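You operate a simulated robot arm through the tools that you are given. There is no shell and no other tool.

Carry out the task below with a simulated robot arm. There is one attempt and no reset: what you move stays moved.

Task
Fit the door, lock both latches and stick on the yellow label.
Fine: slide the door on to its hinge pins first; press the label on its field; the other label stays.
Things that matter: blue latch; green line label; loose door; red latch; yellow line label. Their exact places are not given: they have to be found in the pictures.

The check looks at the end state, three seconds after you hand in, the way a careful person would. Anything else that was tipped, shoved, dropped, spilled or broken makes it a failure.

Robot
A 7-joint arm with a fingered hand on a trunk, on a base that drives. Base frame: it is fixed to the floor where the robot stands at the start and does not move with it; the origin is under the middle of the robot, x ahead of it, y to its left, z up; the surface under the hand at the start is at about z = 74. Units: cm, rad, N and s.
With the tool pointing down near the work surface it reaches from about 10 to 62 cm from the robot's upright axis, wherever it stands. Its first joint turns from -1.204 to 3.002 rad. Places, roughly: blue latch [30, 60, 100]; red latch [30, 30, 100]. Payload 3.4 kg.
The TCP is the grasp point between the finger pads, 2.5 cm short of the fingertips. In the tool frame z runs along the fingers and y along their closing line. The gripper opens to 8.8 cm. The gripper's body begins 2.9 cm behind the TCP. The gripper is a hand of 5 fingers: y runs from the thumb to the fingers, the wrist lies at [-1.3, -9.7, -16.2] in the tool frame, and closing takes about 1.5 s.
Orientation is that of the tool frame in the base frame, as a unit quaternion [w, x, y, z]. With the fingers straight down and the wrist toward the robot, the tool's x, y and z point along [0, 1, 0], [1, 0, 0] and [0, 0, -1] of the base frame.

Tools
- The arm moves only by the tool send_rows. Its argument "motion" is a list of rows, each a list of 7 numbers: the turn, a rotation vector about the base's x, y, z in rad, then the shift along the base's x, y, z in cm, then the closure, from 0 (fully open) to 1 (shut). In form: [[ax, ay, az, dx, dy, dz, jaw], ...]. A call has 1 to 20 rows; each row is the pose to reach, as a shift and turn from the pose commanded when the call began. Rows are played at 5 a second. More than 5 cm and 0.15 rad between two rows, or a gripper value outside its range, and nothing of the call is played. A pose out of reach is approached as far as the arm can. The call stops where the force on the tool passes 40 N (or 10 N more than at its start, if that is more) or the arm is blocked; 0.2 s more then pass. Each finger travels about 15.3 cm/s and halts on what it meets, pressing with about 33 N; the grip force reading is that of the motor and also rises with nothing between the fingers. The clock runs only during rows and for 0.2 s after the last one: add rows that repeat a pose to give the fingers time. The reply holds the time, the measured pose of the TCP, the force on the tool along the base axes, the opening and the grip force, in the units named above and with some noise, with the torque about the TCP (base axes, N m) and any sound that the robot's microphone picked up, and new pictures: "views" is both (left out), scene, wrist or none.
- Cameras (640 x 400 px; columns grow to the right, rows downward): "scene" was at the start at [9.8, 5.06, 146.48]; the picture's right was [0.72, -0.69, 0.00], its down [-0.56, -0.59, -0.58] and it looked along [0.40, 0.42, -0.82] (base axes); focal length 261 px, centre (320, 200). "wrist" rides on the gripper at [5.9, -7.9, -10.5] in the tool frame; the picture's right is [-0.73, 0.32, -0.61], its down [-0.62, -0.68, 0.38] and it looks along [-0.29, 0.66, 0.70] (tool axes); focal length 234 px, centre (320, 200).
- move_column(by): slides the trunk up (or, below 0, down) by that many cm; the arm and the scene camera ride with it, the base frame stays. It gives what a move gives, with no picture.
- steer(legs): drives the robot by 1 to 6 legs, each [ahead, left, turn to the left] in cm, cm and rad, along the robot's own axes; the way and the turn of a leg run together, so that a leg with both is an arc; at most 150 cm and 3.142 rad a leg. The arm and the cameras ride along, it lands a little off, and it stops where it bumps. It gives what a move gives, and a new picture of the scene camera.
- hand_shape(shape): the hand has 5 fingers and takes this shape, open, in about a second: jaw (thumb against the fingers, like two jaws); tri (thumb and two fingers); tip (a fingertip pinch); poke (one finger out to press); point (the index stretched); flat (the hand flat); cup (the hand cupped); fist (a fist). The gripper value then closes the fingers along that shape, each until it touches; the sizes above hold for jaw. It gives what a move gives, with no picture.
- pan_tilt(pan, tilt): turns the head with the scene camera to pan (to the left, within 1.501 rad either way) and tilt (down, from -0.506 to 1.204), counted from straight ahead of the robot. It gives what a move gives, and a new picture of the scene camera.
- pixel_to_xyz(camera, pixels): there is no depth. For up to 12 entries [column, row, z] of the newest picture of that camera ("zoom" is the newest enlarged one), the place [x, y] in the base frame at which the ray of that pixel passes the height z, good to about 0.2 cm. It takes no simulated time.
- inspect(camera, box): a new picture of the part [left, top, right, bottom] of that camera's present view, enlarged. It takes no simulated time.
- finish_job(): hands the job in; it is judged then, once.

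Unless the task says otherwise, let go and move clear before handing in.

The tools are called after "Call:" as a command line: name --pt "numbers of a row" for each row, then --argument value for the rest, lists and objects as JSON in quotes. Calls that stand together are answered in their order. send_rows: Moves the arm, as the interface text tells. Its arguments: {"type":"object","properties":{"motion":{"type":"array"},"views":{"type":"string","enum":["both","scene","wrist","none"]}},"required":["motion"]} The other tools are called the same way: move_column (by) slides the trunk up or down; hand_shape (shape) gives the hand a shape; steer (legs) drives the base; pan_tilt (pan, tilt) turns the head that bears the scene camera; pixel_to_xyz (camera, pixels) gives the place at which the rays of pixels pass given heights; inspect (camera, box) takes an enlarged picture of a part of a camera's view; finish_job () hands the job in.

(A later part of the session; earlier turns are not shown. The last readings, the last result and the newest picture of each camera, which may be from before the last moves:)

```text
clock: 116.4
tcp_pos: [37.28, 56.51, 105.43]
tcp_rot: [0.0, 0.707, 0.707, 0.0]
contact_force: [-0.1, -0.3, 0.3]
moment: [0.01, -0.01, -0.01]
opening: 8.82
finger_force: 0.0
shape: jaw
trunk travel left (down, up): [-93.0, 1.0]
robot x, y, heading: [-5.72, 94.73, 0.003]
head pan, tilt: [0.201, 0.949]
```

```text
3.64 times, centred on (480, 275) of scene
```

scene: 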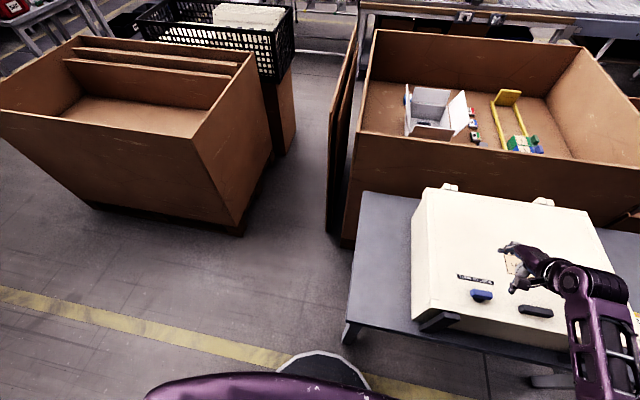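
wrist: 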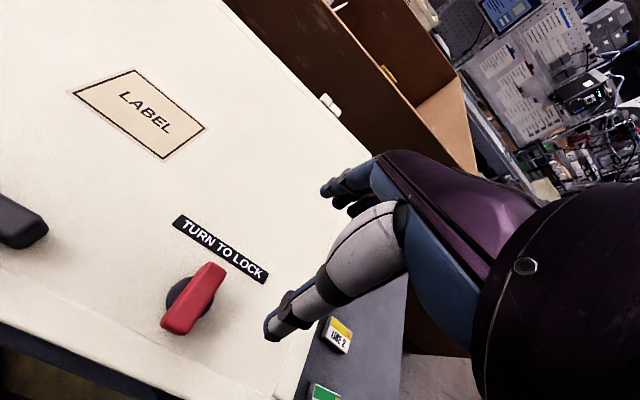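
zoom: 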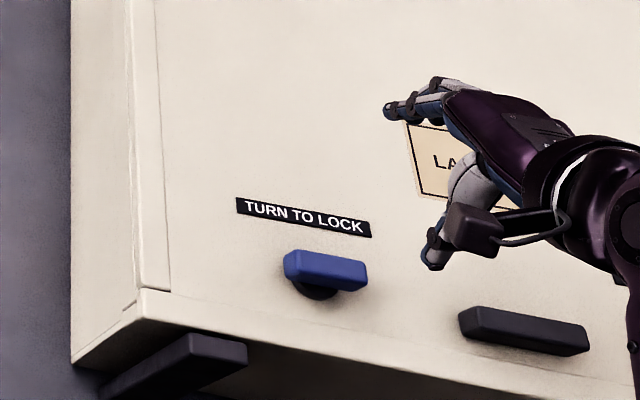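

The blue knob is at about (481,293) in the scene and the hand just to its right. I'll measure the knob's place in this view.

Call:
pixel_to_xyz --camera "scene" --pixels '[[481.4, 292.5, 96], [471, 290, 96], [492.5, 295, 96], [511.5, 294, 102.8]]'

Call:
send_rows --pt "0 0 0 1.5 0 0 0" --pt "0 0 0 3 0.3 0 0" --pt "0 0 0 4.2 0.6 0 0" --pt "0 0 0 4.2 0.6 0 0" --views "both"

Call:
inspect --camera "wrist" --box '[140, 200, 380, 400]'

```text
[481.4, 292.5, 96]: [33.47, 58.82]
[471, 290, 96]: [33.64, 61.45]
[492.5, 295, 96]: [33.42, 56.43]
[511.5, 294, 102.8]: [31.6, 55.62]
```

```text
clock: 117.4
tcp_pos: [41.64, 57.04, 105.56]
tcp_rot: [0.0, 0.707, 0.707, 0.0]
contact_force: [-0.5, -0.1, 0.0]
moment: [0.03, -0.02, 0.02]
opening: 8.82
finger_force: 0.0
shape: jaw
trunk travel left (down, up): [-93.0, 1.0]
robot x, y, heading: [-6.09, 94.19, 0.003]
head pan, tilt: [0.201, 0.949]
```

scene: 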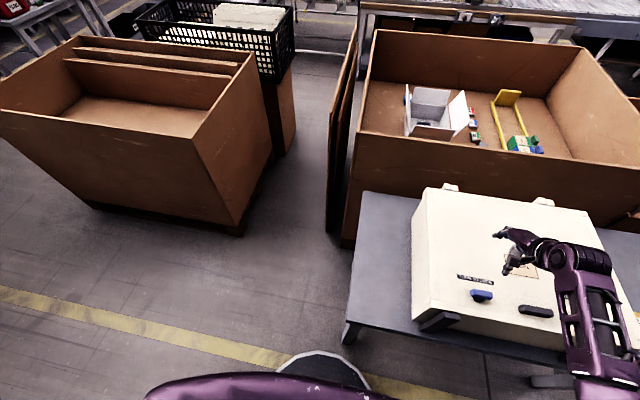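
wrist: 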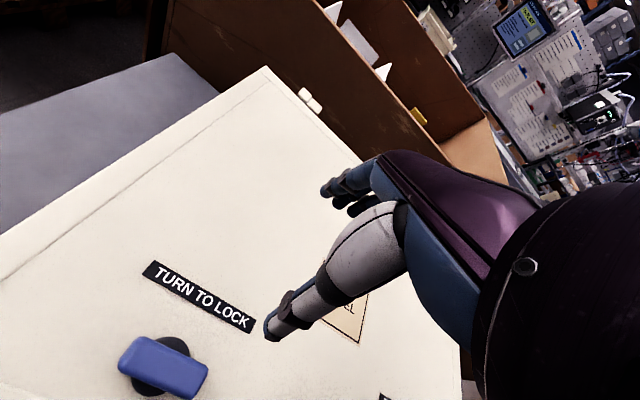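

```text
2.00 times, centred on (260, 300) of wrist
```

zoom: 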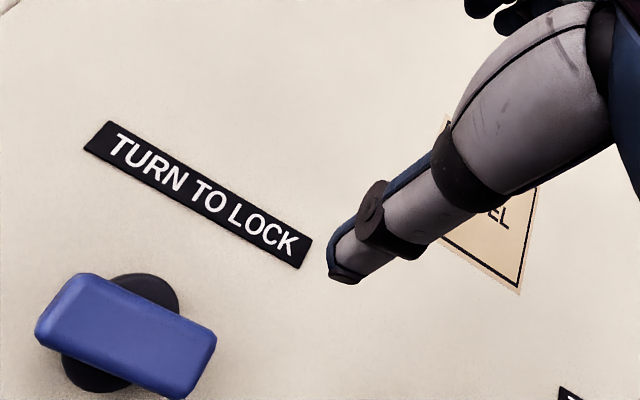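

Call:
pixel_to_xyz --camera "wrist" --pixels '[[162.5, 367.5, 96], [120, 350, 96], [207, 388, 96], [268, 330, 103]]'

```text
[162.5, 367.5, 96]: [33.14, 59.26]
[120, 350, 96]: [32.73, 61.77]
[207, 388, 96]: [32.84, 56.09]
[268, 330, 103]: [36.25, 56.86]
```

The blue knob is centred near (33.3, 59.2), and the hand already has the same offset that worked for red. I'll descend and make the same sweep, first part.

Call:
send_rows --pt "0 0 0 -0.2 0 -2 0" --pt "0 0 0 -0.2 0 -4.5 0" --pt "0 0 0 -0.2 0 -6.5 0" --pt "0 0 0 -0.2 0 -8 0" --pt "0 0 0 -0.2 0 -8.5 0" --pt "0 0 0 -0.2 0 -8.5 0" --views "both"

Call:
inspect --camera "scene" --box '[430, 250, 550, 340]'

```text
clock: 118.8
tcp_pos: [41.43, 57.18, 97.11]
tcp_rot: [0.001, 0.707, 0.707, 0.001]
contact_force: [0.1, 0.5, 2.0]
moment: [-0.04, -0.11, -0.02]
opening: 8.77
finger_force: 0.0
shape: jaw
trunk travel left (down, up): [-93.0, 1.0]
robot x, y, heading: [-5.92, 94.13, 0.0]
head pan, tilt: [0.201, 0.949]
```

scene: 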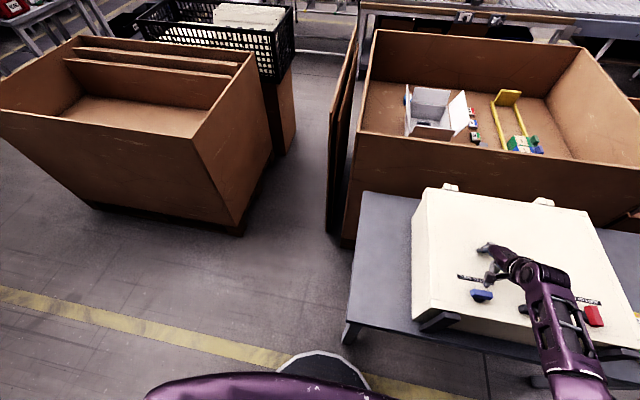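
wrist: 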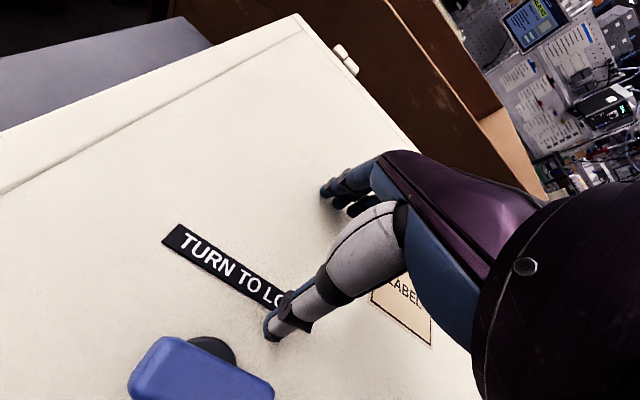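

```text
4.44 times, centred on (490, 295) of scene
```

zoom: 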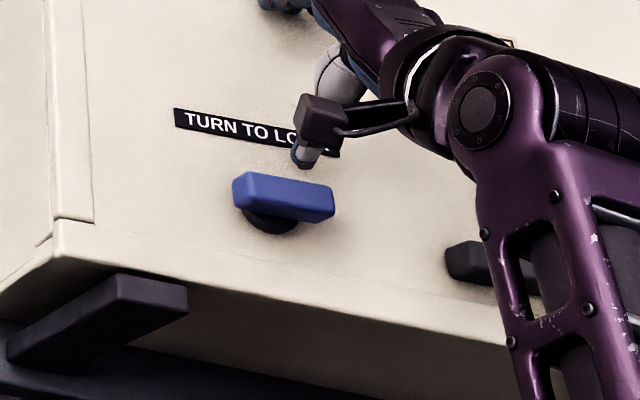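

The setup matches the red case. Now the sweep for the blue latch, first part.

Call:
send_rows --pt "0 0 0 -0.6 0 0.05 0" --pt "0 0 0 -1.2 0 0.05 0" --pt "0 0 0 -1.8 -0.15 0.05 0" --pt "0 0 0 -2.5 -0.3 0.05 0" --pt "0 0 0 -3.1 -0.3 0.05 0" --pt "0 0 0 -3.6 -0.35 0.05 0" --pt "0 0 0 -3.6 -0.35 0.05 0" --views "both"

Call:
inspect --camera "wrist" --box '[140, 180, 380, 380]'

```text
clock: 120.4
tcp_pos: [37.79, 56.82, 97.02]
tcp_rot: [0.0, 0.707, 0.708, -0.001]
contact_force: [1.0, -0.5, 0.8]
moment: [0.0, -0.06, 0.06]
opening: 8.52
finger_force: 0.1
shape: jaw
trunk travel left (down, up): [-93.0, 1.0]
robot x, y, heading: [-6.1, 94.43, -0.0]
head pan, tilt: [0.201, 0.949]
```

scene: 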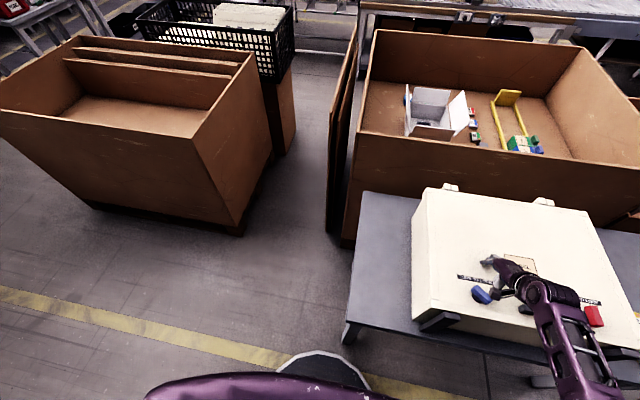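
wrist: 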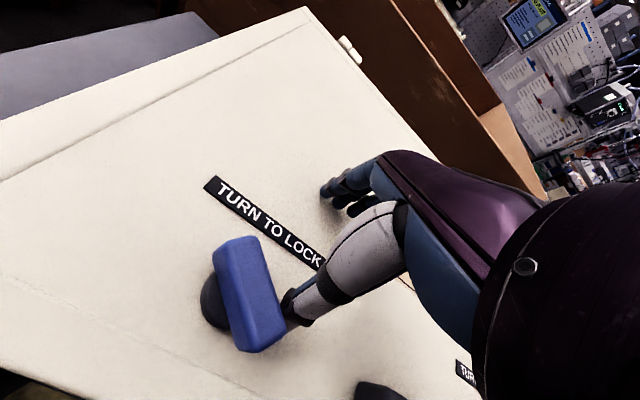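

```text
2.00 times, centred on (260, 280) of wrist
```

zoom: 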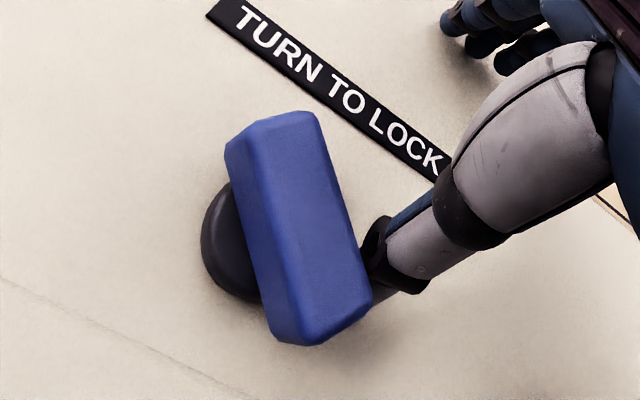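

The blue knob is about 45° around with negligible force. I'll continue to around 80°.

Call:
send_rows --pt "0 0 0 -0.5 -0.05 0 0" --pt "0 0 0 -1.0 0 0 0" --pt "0 0 0 -1.5 0.15 0 0" --pt "0 0 0 -1.9 0.4 0 0" --pt "0 0 0 -1.7 0.7 0 0" --pt "0 0 0 -1.5 1.0 0 0" --pt "0 0 0 -1.4 1.3 0 0" --pt "0 0 0 -1.4 1.3 0 0" --views "both"

Call:
inspect --camera "wrist" --box '[140, 180, 380, 380]'

```text
clock: 122.2
tcp_pos: [36.39, 57.85, 97.09]
tcp_rot: [0.001, 0.707, 0.707, 0.0]
contact_force: [-2.8, -5.4, 0.3]
moment: [0.03, -0.03, 0.25]
opening: 8.8
finger_force: 0.0
shape: jaw
trunk travel left (down, up): [-93.0, 1.0]
robot x, y, heading: [-5.77, 94.38, -0.004]
head pan, tilt: [0.201, 0.949]
```

scene: 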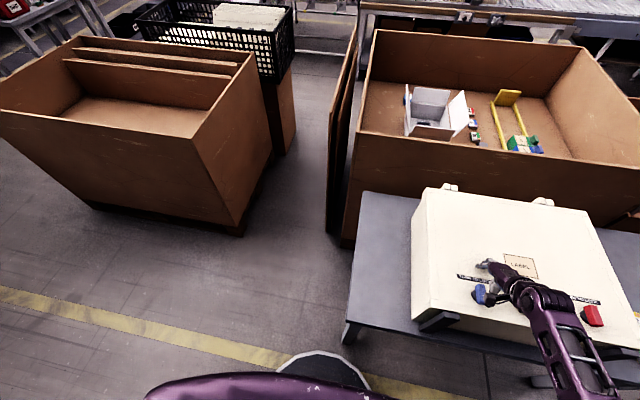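
wrist: 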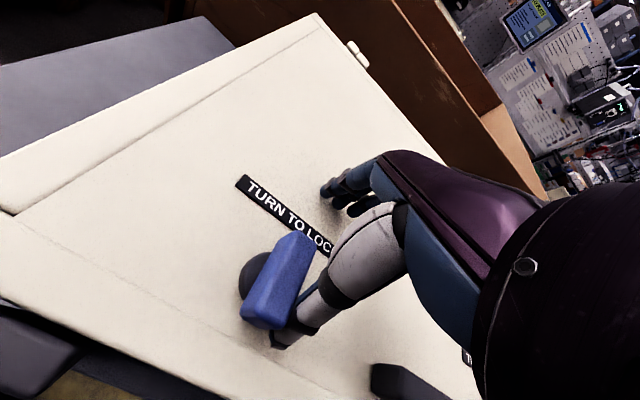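

```text
2.00 times, centred on (260, 280) of wrist
```

zoom: 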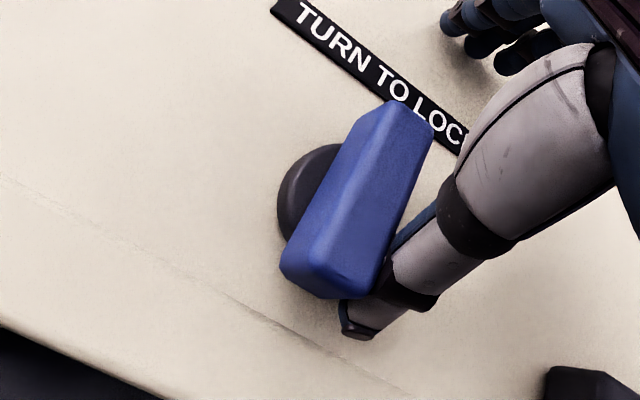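

The blue knob is nearly at its end (Fy −5 N, same look as red). I'll press it the last bit to its stop.

Call:
send_rows --pt "0 0 0 0 0.2 0 0" --pt "0 0 0 0 0.4 0 0" --pt "0 0 0 0 0.6 0 0" --pt "0 0 0 0 0.8 0 0" --pt "0 0 0 0 0.9 0 0" --pt "0 0 0 0 0.9 0 0" --views "wrist"

Call:
inspect --camera "wrist" --box '[140, 180, 380, 380]'

```text
clock: 123.6
tcp_pos: [36.39, 58.65, 97.03]
tcp_rot: [0.0, 0.707, 0.707, 0.002]
contact_force: [-2.7, -13.7, 3.5]
moment: [0.08, 0.01, 0.61]
opening: 8.82
finger_force: 0.0
shape: jaw
trunk travel left (down, up): [-93.0, 1.0]
robot x, y, heading: [-6.04, 94.43, -0.001]
head pan, tilt: [0.201, 0.949]
```

wrist: 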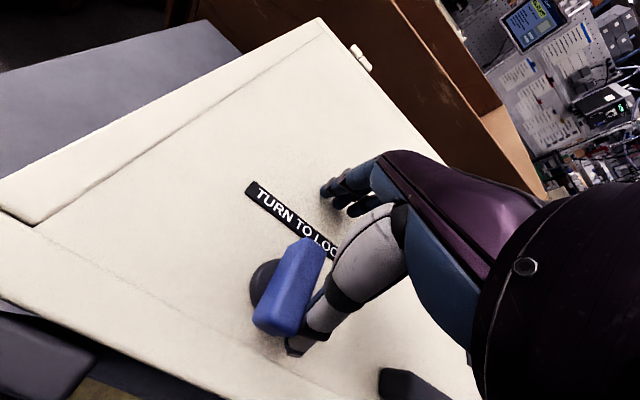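

```text
2.00 times, centred on (260, 280) of wrist
```

zoom: 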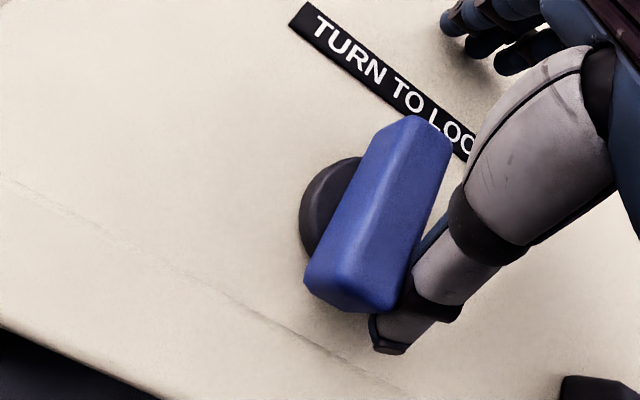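

Blue is at its stop too (Fy −14 N, angle unchanged). I'll back off, lift, and view both latches.

Call:
send_rows --pt "0 0 0 0 -0.9 0.1 0" --pt "0 0 0 0 -1.9 0.3 0" --pt "0 0 0 0.3 -2.6 1.5 0" --pt "0 0 0 0.6 -2.6 5 0" --pt "0 0 0 1 -2.6 8.5 0" --pt "0 0 0 1 -2.6 8.5 0" --views "both"

Call:
inspect --camera "scene" --box '[400, 220, 640, 350]'

Call:
inspect --camera "scene" --box '[420, 175, 600, 250]'

```text
clock: 125.0
tcp_pos: [37.45, 56.39, 105.66]
tcp_rot: [0.0, 0.707, 0.707, -0.001]
contact_force: [0.0, 0.6, -0.4]
moment: [0.03, 0.0, 0.01]
opening: 8.79
finger_force: 0.0
shape: jaw
trunk travel left (down, up): [-93.0, 1.0]
robot x, y, heading: [-5.98, 94.41, 0.003]
head pan, tilt: [0.201, 0.949]
```

scene: 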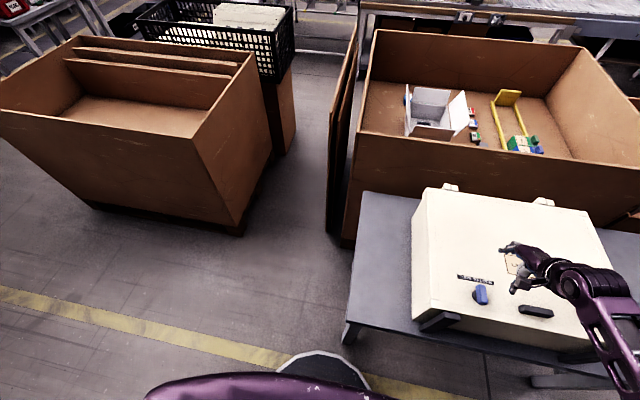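
wrist: 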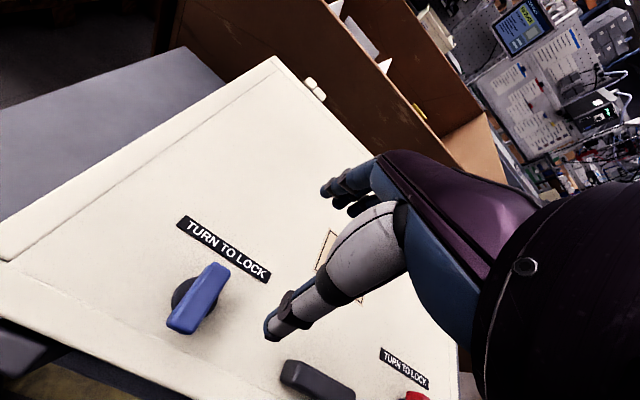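

```text
2.67 times, centred on (520, 285) of scene
```

zoom: 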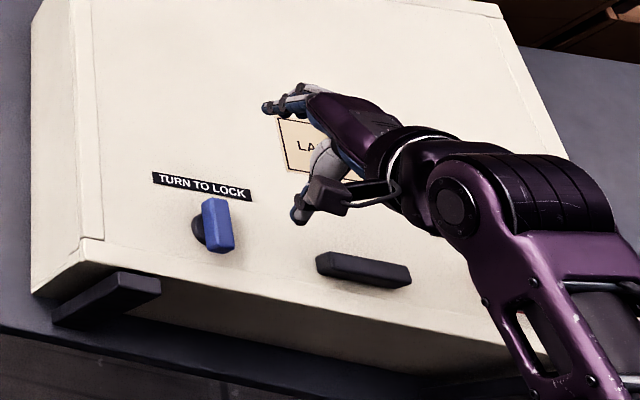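

```text
3.56 times, centred on (510, 212) of scene
```

zoom: 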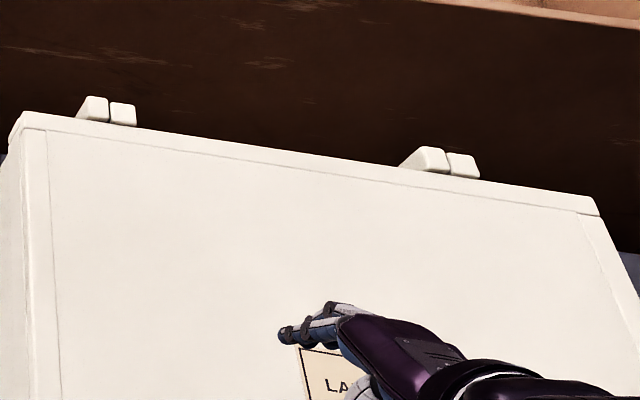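

Both latches look turned across and the hinges are closed. I'll verify the blue knob's angle numerically against its strip in the wrist view.

Call:
inspect --camera "wrist" --box '[140, 200, 290, 350]'

Call:
pixel_to_xyz --camera "zoom" --pixels '[[320, 200, 96]]'

```text
2.67 times, centred on (215, 275) of wrist
```

zoom: 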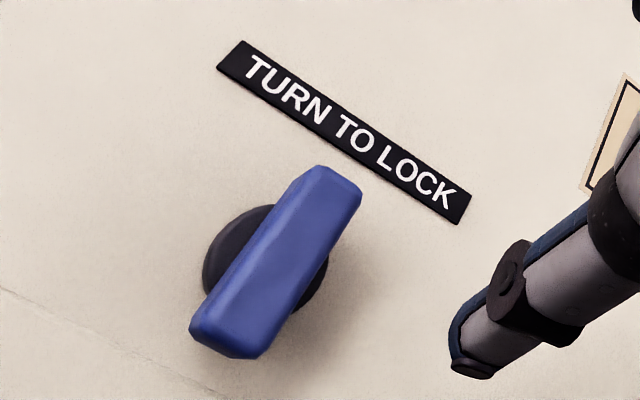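

```text
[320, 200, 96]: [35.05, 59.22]
```

Call:
pixel_to_xyz --camera "zoom" --pixels '[[318, 172, 96], [205, 325, 96], [355, 190, 96], [252, 350, 96], [240, 45, 93.5], [468, 190, 93.5], [220, 68, 93.5], [455, 220, 93.5]]'

```text
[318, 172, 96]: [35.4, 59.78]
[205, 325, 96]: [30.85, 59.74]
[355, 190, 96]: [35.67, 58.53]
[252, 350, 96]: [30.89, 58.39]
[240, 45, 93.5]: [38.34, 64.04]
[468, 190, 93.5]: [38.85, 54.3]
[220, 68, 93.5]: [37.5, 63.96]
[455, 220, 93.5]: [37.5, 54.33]
```

The blue knob's axis runs exactly along x, i.e. a full 90°. Now the label: I'll drive so that the yellow label (≈43.2, 2.8) lies at the same place relative to the robot as the hand is now.

Call:
steer --legs '[[0, -53.5, 0], [5.5, 0, 0]]'

Call:
inspect --camera "wrist" --box '[0, 150, 400, 400]'

```text
clock: 128.6
tcp_pos: [42.52, 3.36, 105.88]
tcp_rot: [0.002, 0.707, 0.707, 0.001]
contact_force: [-0.5, 0.0, -0.4]
moment: [0.0, -0.03, 0.01]
opening: 8.8
finger_force: 0.1
shape: jaw
trunk travel left (down, up): [-93.0, 1.0]
robot x, y, heading: [-0.79, 41.35, -0.005]
head pan, tilt: [0.201, 0.949]
```

scene: 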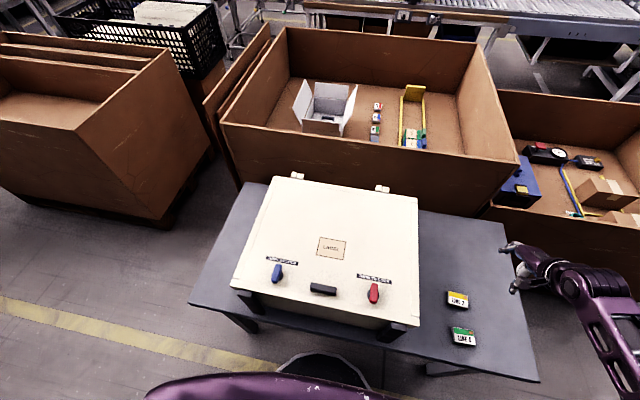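

```text
1.60 times, centred on (200, 275) of wrist
```

zoom: 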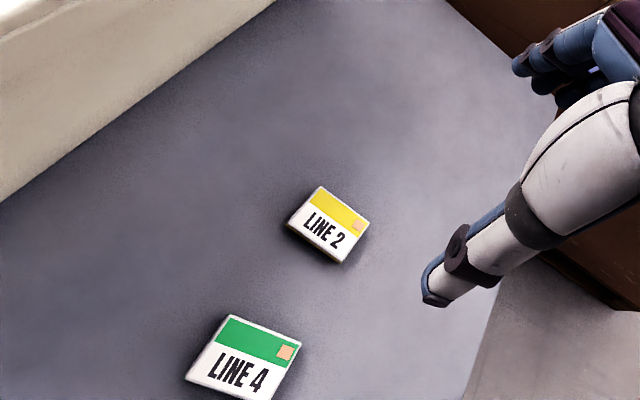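

Both latches read as locked in this clear view, and the labels are in the wrist view. Before lowering, I'll look at where the elbow sits relative to the box.

Call:
pan_tilt --pan -0.4 --tilt 1.1

```text
clock: 129.6
tcp_pos: [42.82, 3.43, 105.68]
tcp_rot: [0.001, 0.707, 0.707, 0.001]
contact_force: [-0.3, 1.1, 0.4]
moment: [0.01, 0.0, 0.03]
opening: 8.81
finger_force: 0.1
shape: jaw
trunk travel left (down, up): [-93.0, 1.0]
robot x, y, heading: [-0.35, 41.2, 0.0]
head pan, tilt: [-0.4, 1.1]
```

scene: 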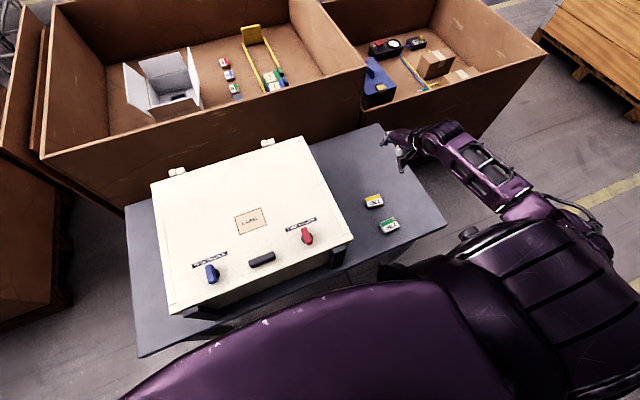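

The elbow is out to the right (580,225), away from the box. I'll check its height relative to the table edge before lowering.

Call:
pixel_to_xyz --camera "scene" --pixels '[[585, 225, 130], [585, 225, 120], [585, 225, 110], [443, 215, 74], [374, 201, 76], [389, 226, 76], [450, 135, 121]]'

Call:
inspect --camera "scene" --box '[370, 100, 630, 280]'

```text
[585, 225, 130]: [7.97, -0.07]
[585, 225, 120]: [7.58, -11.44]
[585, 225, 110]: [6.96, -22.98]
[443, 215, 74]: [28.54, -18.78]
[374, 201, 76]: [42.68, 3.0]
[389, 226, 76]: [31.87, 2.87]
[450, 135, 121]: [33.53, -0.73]
```

```text
2.22 times, centred on (500, 190) of scene
```

zoom: 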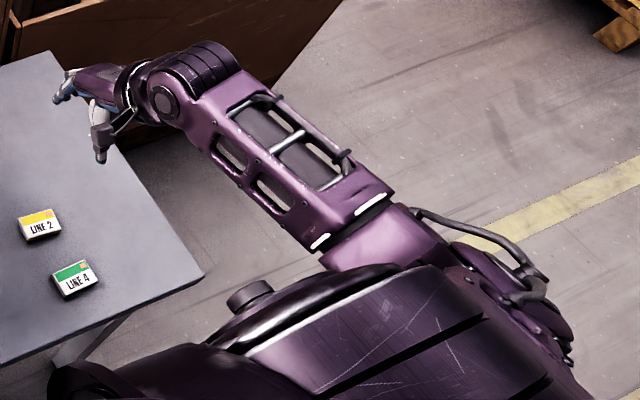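

The elbow is at about (8, −10, 118), in front of the table edge and well above it. I'll lower the trunk 18 cm and look at the label.

Call:
move_column --by -18

Call:
send_rows --pt "0 0 0 0 0 -1 0" --pt "0 0 0 0 0 -2 0" --views "both"

Call:
inspect --camera "wrist" --box '[80, 180, 360, 400]'

```text
clock: 131.6
tcp_pos: [42.82, 3.31, 87.71]
tcp_rot: [0.0, 0.707, 0.707, 0.0]
contact_force: [-0.1, 1.1, 0.1]
moment: [-0.02, -0.01, 0.0]
opening: 8.79
finger_force: 0.2
shape: jaw
trunk travel left (down, up): [-75.0, 19.0]
robot x, y, heading: [-0.6, 41.53, 0.001]
head pan, tilt: [-0.4, 1.1]
```

```text
clock: 132.2
tcp_pos: [42.8, 3.33, 85.64]
tcp_rot: [0.0, 0.707, 0.707, 0.0]
contact_force: [0.7, 0.2, 1.0]
moment: [0.0, 0.02, -0.01]
opening: 8.82
finger_force: 0.0
shape: jaw
trunk travel left (down, up): [-75.0, 19.0]
robot x, y, heading: [-0.7, 41.23, 0.002]
head pan, tilt: [-0.4, 1.1]
```

scene: 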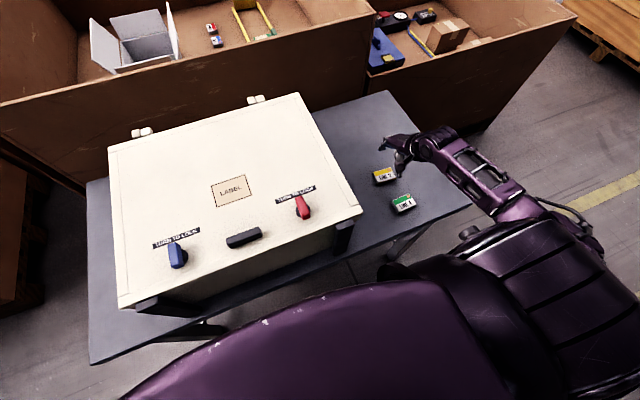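
wrist: 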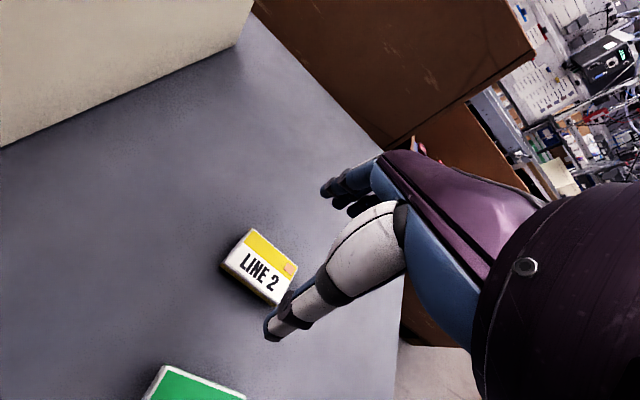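

```text
1.82 times, centred on (220, 290) of wrist
```

zoom: 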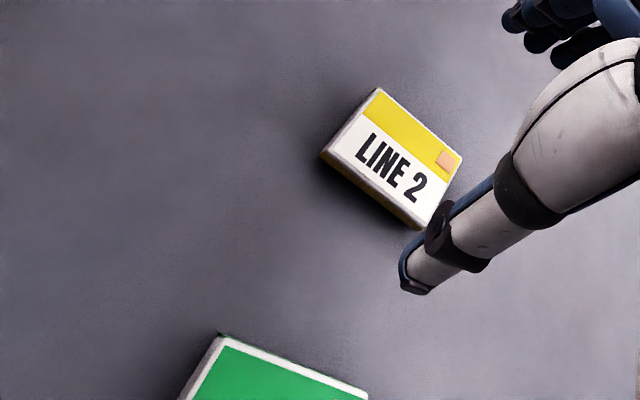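

The yellow label is clearly visible just ahead of the thumb. I'll measure its corners.

Call:
pixel_to_xyz --camera "wrist" --pixels '[[251.9, 229.6, 75.3], [298, 266.9, 75.3], [273.8, 303.7, 75.3], [225.5, 262.5, 75.3], [251.9, 229.6, 76], [298, 266.9, 76], [273.8, 303.7, 76], [225.5, 262.5, 76]]'

Call:
inspect --camera "scene" --box '[350, 130, 440, 220]'

```text
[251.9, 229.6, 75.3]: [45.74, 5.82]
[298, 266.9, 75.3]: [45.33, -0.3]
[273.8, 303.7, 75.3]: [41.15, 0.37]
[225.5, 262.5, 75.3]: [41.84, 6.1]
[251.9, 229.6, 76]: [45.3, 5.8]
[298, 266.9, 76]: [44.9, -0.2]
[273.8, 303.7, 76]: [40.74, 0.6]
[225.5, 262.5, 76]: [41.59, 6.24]
```

```text
4.44 times, centred on (395, 175) of scene
```

zoom: 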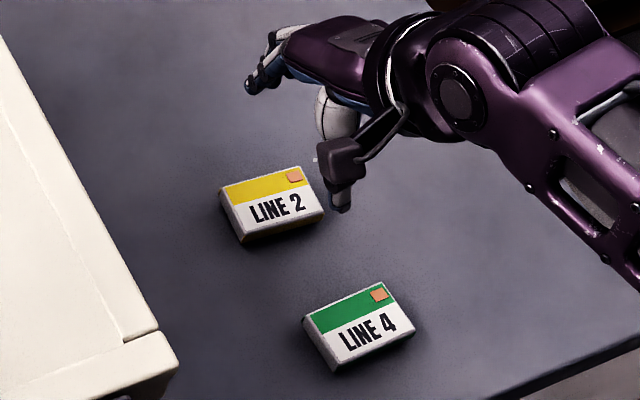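

The label is about 4.1 × 6 cm, centred near (43.4, 3.0), lying square to the hand. I'll partly close the fingers (to just wider than the label) above it and check the view.

Call:
send_rows --pt "0 0 0 0.6 -0.3 -1.5 0.2" --pt "0 0 0 0.6 -0.3 -3 0.3" --pt "0 0 0 0.6 -0.3 -4.5 0.3" --pt "0 0 0 0.6 -0.3 -5.5 0.3" --pt "0 0 0 0.6 -0.3 -5.5 0.3" --views "both"

Call:
inspect --camera "wrist" --box '[180, 140, 420, 340]'

Call:
inspect --camera "scene" --box '[350, 130, 440, 220]'

```text
clock: 133.4
tcp_pos: [43.45, 3.07, 80.13]
tcp_rot: [0.0, 0.707, 0.707, 0.0]
contact_force: [0.0, -0.6, -0.4]
moment: [-0.02, 0.03, -0.02]
opening: 6.2
finger_force: 0.1
shape: jaw
trunk travel left (down, up): [-75.0, 19.0]
robot x, y, heading: [-0.64, 41.4, 0.004]
head pan, tilt: [-0.4, 1.1]
```

scene: 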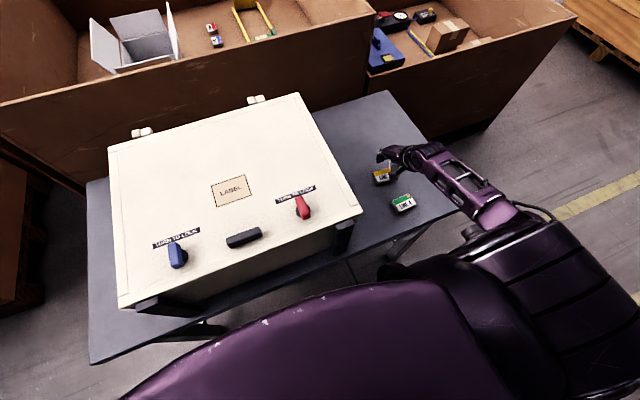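
wrist: 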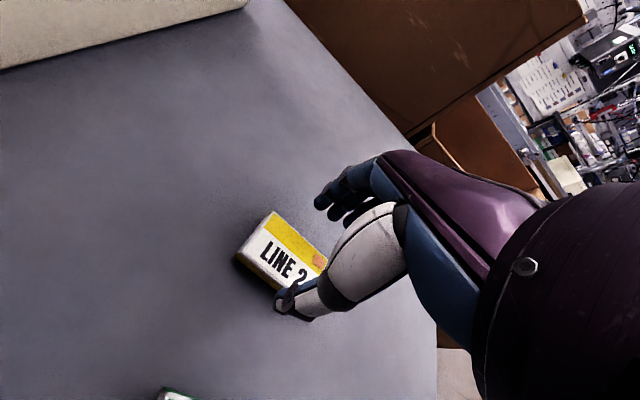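

```text
2.00 times, centred on (300, 240) of wrist
```

zoom: 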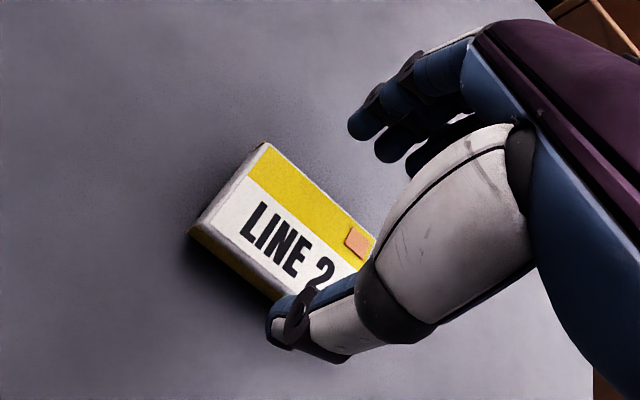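

```text
4.44 times, centred on (395, 175) of scene
```

zoom: 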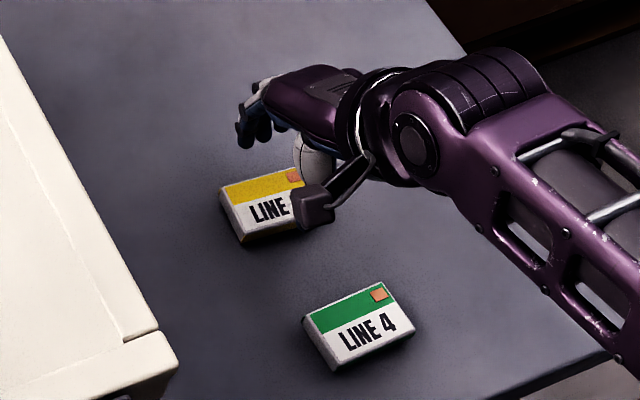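

The thumb and fingers straddle the label with an opening of 6.2 cm. I'll descend in small steps.

Call:
send_rows --pt "0 0 0 0 0 -0.8 0.3" --pt "0 0 0 0 0 -1.5 0.3" --pt "0 0 0 0 0 -2.0 0.3" --pt "0 0 0 0 0 -2.3 0.3" --pt "0 0 0 0 0 -2.3 0.3" --views "wrist"

Call:
inspect --camera "wrist" --box '[180, 140, 420, 340]'

```text
clock: 134.6
tcp_pos: [43.44, 3.04, 77.82]
tcp_rot: [-0.001, 0.708, 0.707, 0.001]
contact_force: [-0.6, -0.7, -0.3]
moment: [0.0, -0.01, 0.01]
opening: 6.21
finger_force: 0.0
shape: jaw
trunk travel left (down, up): [-75.0, 19.0]
robot x, y, heading: [-0.72, 41.71, -0.003]
head pan, tilt: [-0.4, 1.1]
```

wrist: 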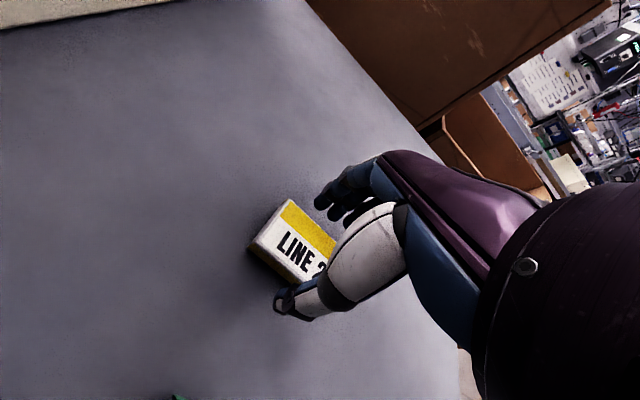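

```text
2.00 times, centred on (300, 240) of wrist
```

zoom: 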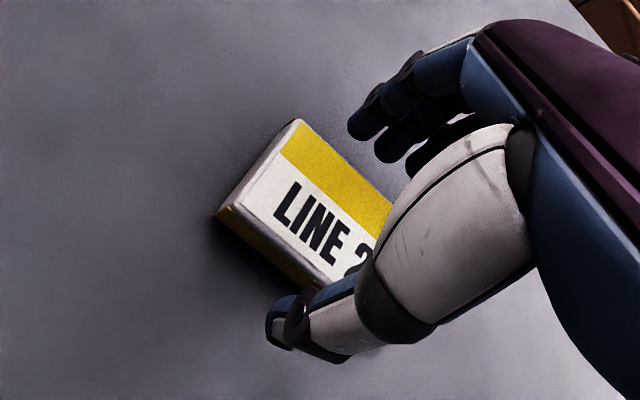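

No contact yet. A little lower, then close gently.

Call:
send_rows --pt "0 0 0 0 0 -0.2 0.3" --pt "0 0 0 0 0 -0.4 0.3" --pt "0 0 0 0 0 -0.6 0.3" --pt "0 0 0 0 0 -0.6 0.3" --views "none"

```text
clock: 135.6
tcp_pos: [43.54, 3.04, 77.17]
tcp_rot: [0.001, 0.708, 0.707, 0.0]
contact_force: [-0.5, 0.6, 0.9]
moment: [0.03, 0.0, 0.05]
opening: 6.2
finger_force: 0.0
shape: jaw
trunk travel left (down, up): [-75.0, 19.0]
robot x, y, heading: [-0.89, 41.1, 0.007]
head pan, tilt: [-0.4, 1.1]
```

Still free at z=77.2. I'll go 0.4 cm lower and then close on the label.

Call:
send_rows --pt "0 0 0 0 0 -0.2 0.3" --pt "0 0 0 0 0 -0.4 0.3" --pt "0 0 0 0 0 -0.4 0.3" --views "none"

```text
clock: 136.4
tcp_pos: [43.41, 3.13, 76.81]
tcp_rot: [0.001, 0.707, 0.707, -0.001]
contact_force: [0.3, 0.6, 0.2]
moment: [0.0, 0.0, 0.0]
opening: 6.2
finger_force: 0.1
shape: jaw
trunk travel left (down, up): [-75.0, 19.0]
robot x, y, heading: [-0.51, 41.32, 0.0]
head pan, tilt: [-0.4, 1.1]
```

Free at 76.8 as well, so the tips must be just above the table. I'll close on the label now, slowly.

Call:
send_rows --pt "0 0 0 0 0 0 0.4" --pt "0 0 0 0 0 0 0.5" --pt "0 0 0 0 0 0 0.6" --pt "0 0 0 0 0 0 0.7" --pt "0 0 0 0 0 0 0.8" --pt "0 0 0 0 0 0 0.8" --pt "0 0 0 0 0 0 0.8" --views "both"

Call:
inspect --camera "wrist" --box '[180, 140, 420, 340]'

```text
clock: 138.0
tcp_pos: [43.52, 3.12, 76.84]
tcp_rot: [0.001, 0.707, 0.707, 0.0]
contact_force: [0.1, -0.5, -0.2]
moment: [0.01, -0.02, 0.03]
opening: 3.59
finger_force: 33.7
shape: jaw
trunk travel left (down, up): [-75.0, 19.0]
robot x, y, heading: [-0.62, 41.84, 0.001]
head pan, tilt: [-0.4, 1.1]
```

scene: 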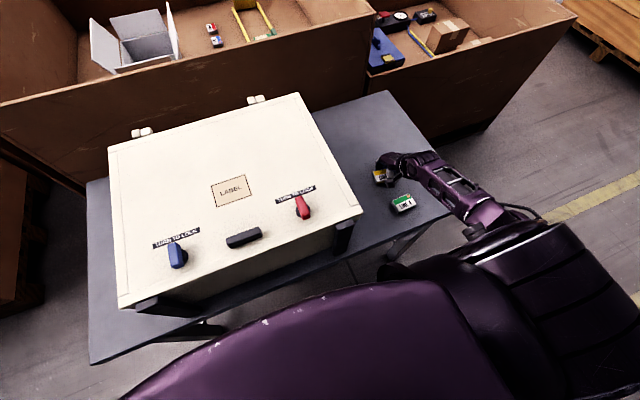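
wrist: 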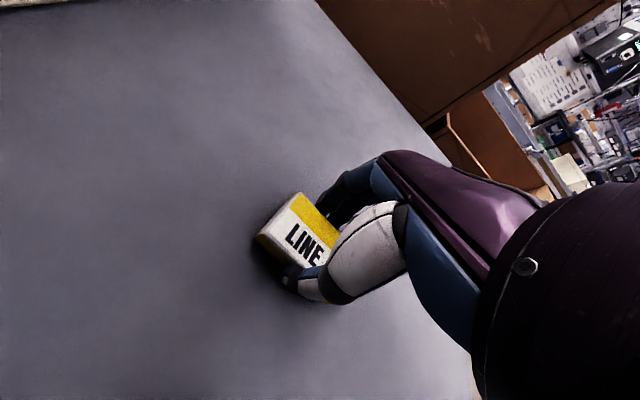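

```text
2.00 times, centred on (300, 240) of wrist
```

zoom: 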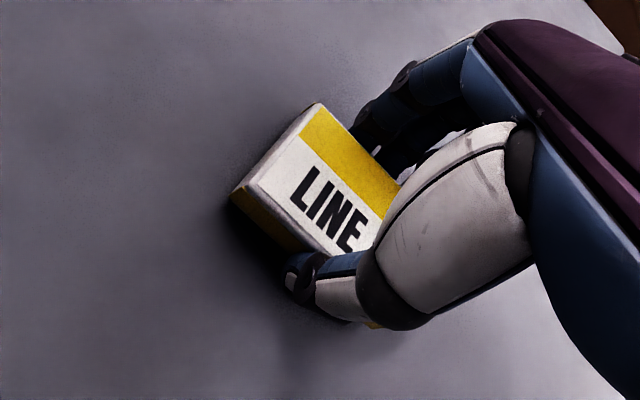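

The label is gripped (opening 3.6 cm, 34 N). I'll lift it slowly and check that it comes along level.

Call:
send_rows --pt "0 0 0 0 0 0.5 0.8" --pt "0 0 0 0 0 1.5 0.8" --pt "0 0 0 0 0 3 0.8" --pt "0 0 0 0 0 5 0.8" --pt "0 0 0 0 0 7 0.8" --pt "0 0 0 0 0 7 0.8" --views "both"

Call:
inspect --camera "wrist" --box '[180, 140, 420, 340]'

Call:
inspect --camera "scene" --box '[350, 130, 440, 220]'

```text
clock: 139.4
tcp_pos: [43.34, 3.11, 83.76]
tcp_rot: [0.0, 0.707, 0.707, 0.0]
contact_force: [0.0, 0.7, -1.0]
moment: [-0.02, 0.02, -0.03]
opening: 3.61
finger_force: 32.6
shape: jaw
trunk travel left (down, up): [-75.0, 19.0]
robot x, y, heading: [-0.75, 41.18, 0.003]
head pan, tilt: [-0.4, 1.1]
```

scene: 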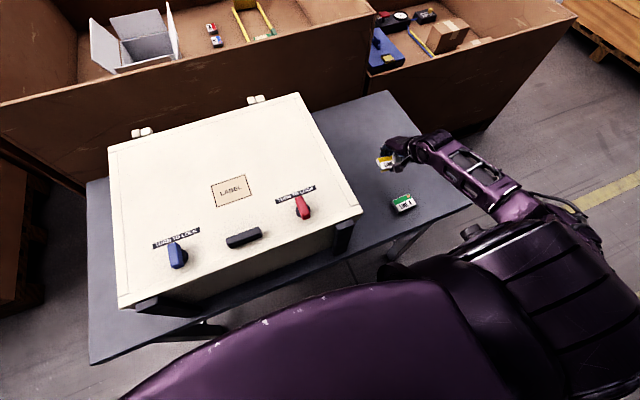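
wrist: 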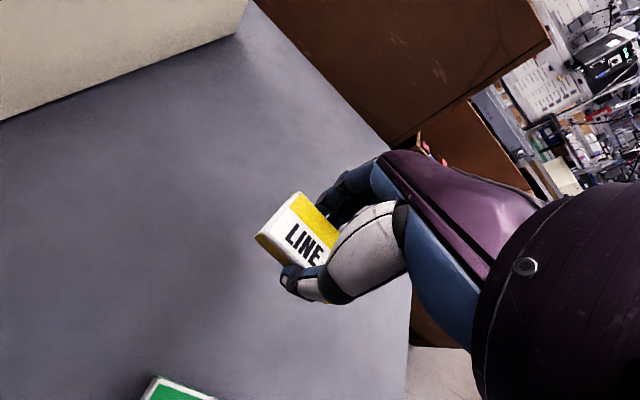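

```text
2.00 times, centred on (300, 240) of wrist
```

zoom: 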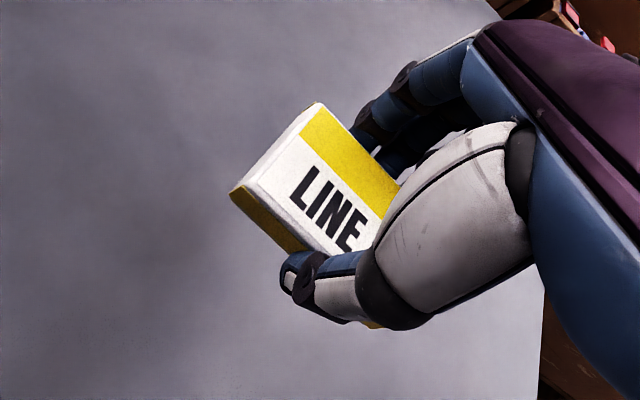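

```text
4.44 times, centred on (395, 175) of scene
```

zoom: 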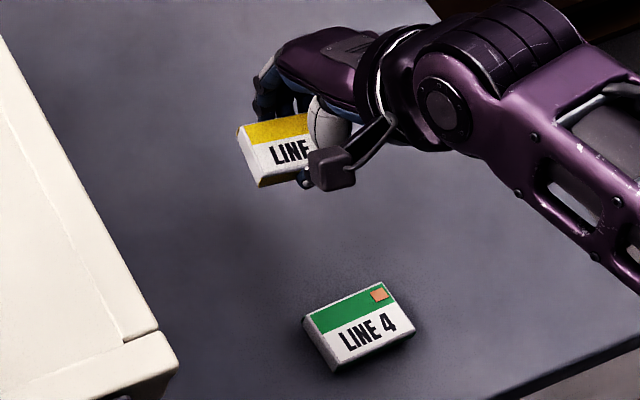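

The label is held level and the green one is untouched. Now I'll raise the trunk 18 cm and drive left so the label comes over the field (centre ≈ 45.3, 45.9).

Call:
move_column --by 18

Call:
steer --legs '[[0, 42.5, 0]]'

Call:
pan_tilt --pan -0.4 --tilt 1.05

Call:
inspect --camera "wrist" --box '[160, 120, 440, 360]'

```text
clock: 141.4
tcp_pos: [43.48, 3.06, 101.84]
tcp_rot: [0.0, 0.707, 0.707, 0.0]
contact_force: [0.6, 0.2, -1.0]
moment: [0.01, -0.04, 0.01]
opening: 3.61
finger_force: 33.2
shape: jaw
trunk travel left (down, up): [-93.0, 1.0]
robot x, y, heading: [-0.62, 41.73, 0.002]
head pan, tilt: [-0.4, 1.1]
```

```text
clock: 144.0
tcp_pos: [43.43, 45.93, 101.64]
tcp_rot: [0.0, 0.706, 0.708, 0.0]
contact_force: [-0.9, -0.6, 0.0]
moment: [0.0, -0.01, 0.01]
opening: 3.59
finger_force: 33.1
shape: jaw
trunk travel left (down, up): [-93.0, 1.0]
robot x, y, heading: [-0.59, 84.45, -0.001]
head pan, tilt: [-0.4, 1.1]
```

scene: 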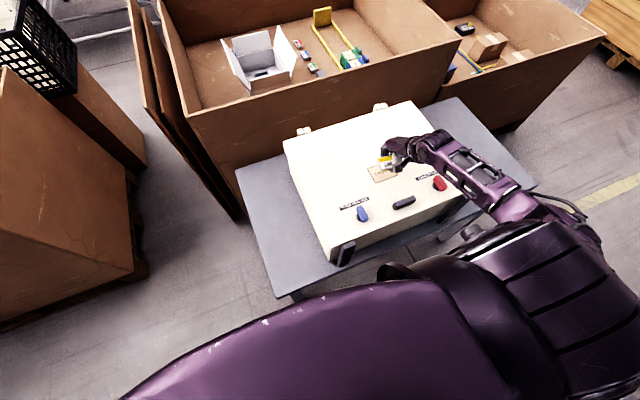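

```text
clock: 144.6
tcp_pos: [43.45, 46.05, 101.87]
tcp_rot: [0.0, 0.706, 0.708, -0.001]
contact_force: [-0.2, -0.2, -0.6]
moment: [0.02, -0.01, -0.02]
opening: 3.62
finger_force: 32.9
shape: jaw
trunk travel left (down, up): [-93.0, 1.0]
robot x, y, heading: [-0.6, 84.1, 0.004]
head pan, tilt: [-0.4, 1.051]
```

scene: 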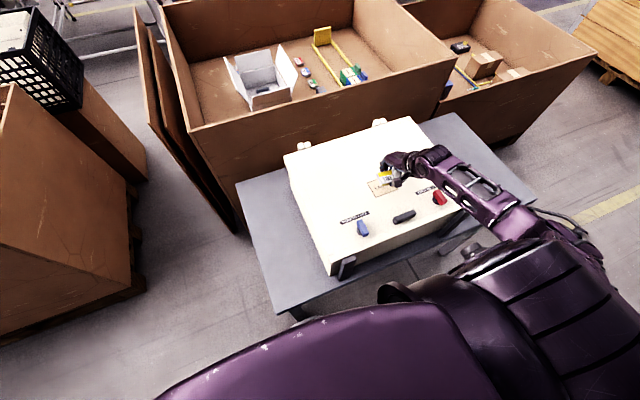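

```text
1.67 times, centred on (300, 240) of wrist
```

zoom: 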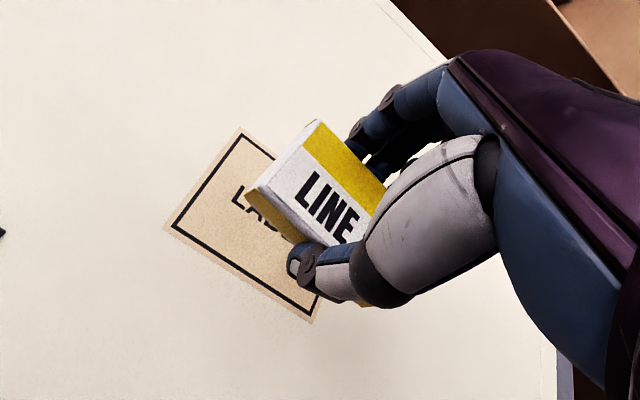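

The label is over the field area; the field's corners show in this zoom at (240,128), (165,228) and (312,320). I'll get their coordinates to align.

Call:
pixel_to_xyz --camera "zoom" --pixels '[[240, 128, 93.4], [165, 228, 93.4], [312, 321, 93.4], [317, 121, 100.2], [250, 190, 100.2], [262, 205, 99]]'

```text
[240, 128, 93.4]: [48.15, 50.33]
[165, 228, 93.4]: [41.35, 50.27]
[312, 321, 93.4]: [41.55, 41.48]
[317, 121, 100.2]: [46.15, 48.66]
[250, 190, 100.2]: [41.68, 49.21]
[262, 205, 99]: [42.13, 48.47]
```

The field measures x 41.4–48.2, y 41.5–50.3 (centre ≈44.8, 45.9). The label seems rotated about 7° clockwise against it; I'll check that in the scene view.

Call:
inspect --camera "scene" --box '[355, 150, 435, 210]'

```text
6.67 times, centred on (395, 180) of scene
```

zoom: 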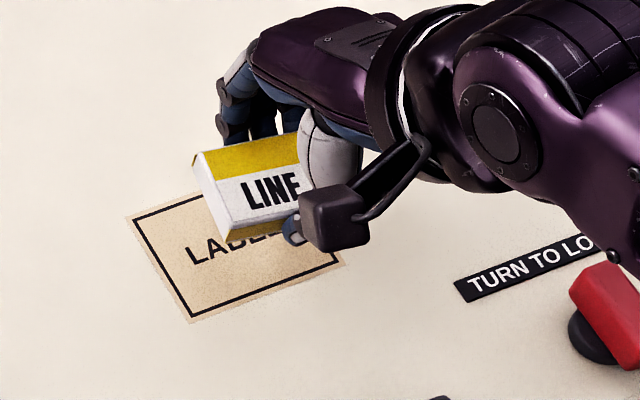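

The scene confirms it: the label is rotated about 7–8° clockwise relative to the field. I'll turn the hand +0.13 rad, shift to centre it, and re-measure.

Call:
send_rows --pt "0 0 0.065 0.45 -0.05 0 0.8" --pt "0 0 0.13 0.9 -0.1 0 0.8" --pt "0 0 0.13 0.9 -0.1 -1.5 0.8" --pt "0 0 0.13 0.9 -0.1 -2.5 0.8" --pt "0 0 0.13 0.9 -0.1 -2.5 0.8" --views "both"

Call:
inspect --camera "scene" --box '[355, 150, 435, 210]'

Call:
inspect --camera "wrist" --box '[160, 120, 440, 360]'

```text
clock: 145.8
tcp_pos: [44.33, 45.81, 99.25]
tcp_rot: [0.001, 0.659, 0.752, 0.0]
contact_force: [0.1, 1.0, 0.2]
moment: [0.0, -0.01, -0.04]
opening: 3.59
finger_force: 33.3
shape: jaw
trunk travel left (down, up): [-93.0, 1.0]
robot x, y, heading: [-0.62, 84.3, -0.0]
head pan, tilt: [-0.4, 1.051]
```

scene: 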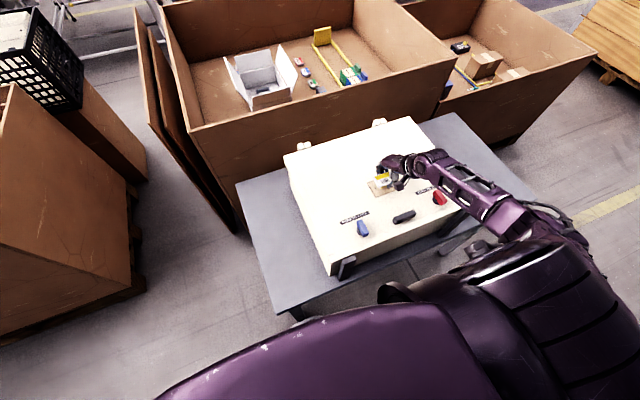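
wrist: 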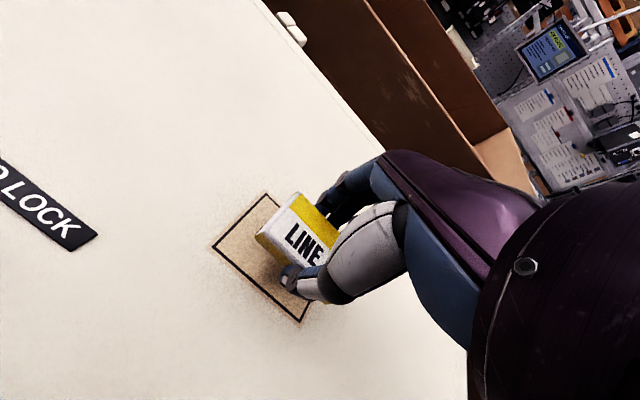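

```text
6.67 times, centred on (395, 180) of scene
```

zoom: 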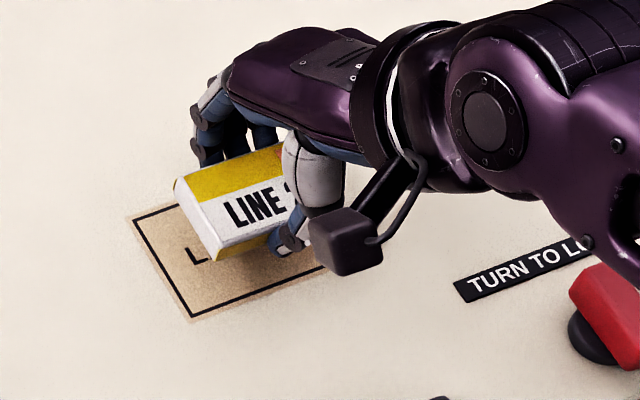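

```text
1.67 times, centred on (300, 240) of wrist
```

zoom: 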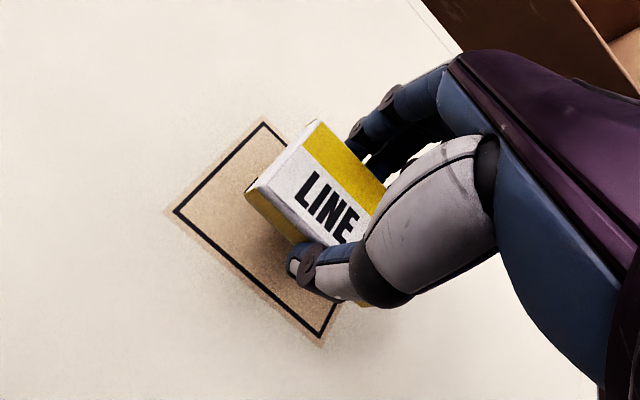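

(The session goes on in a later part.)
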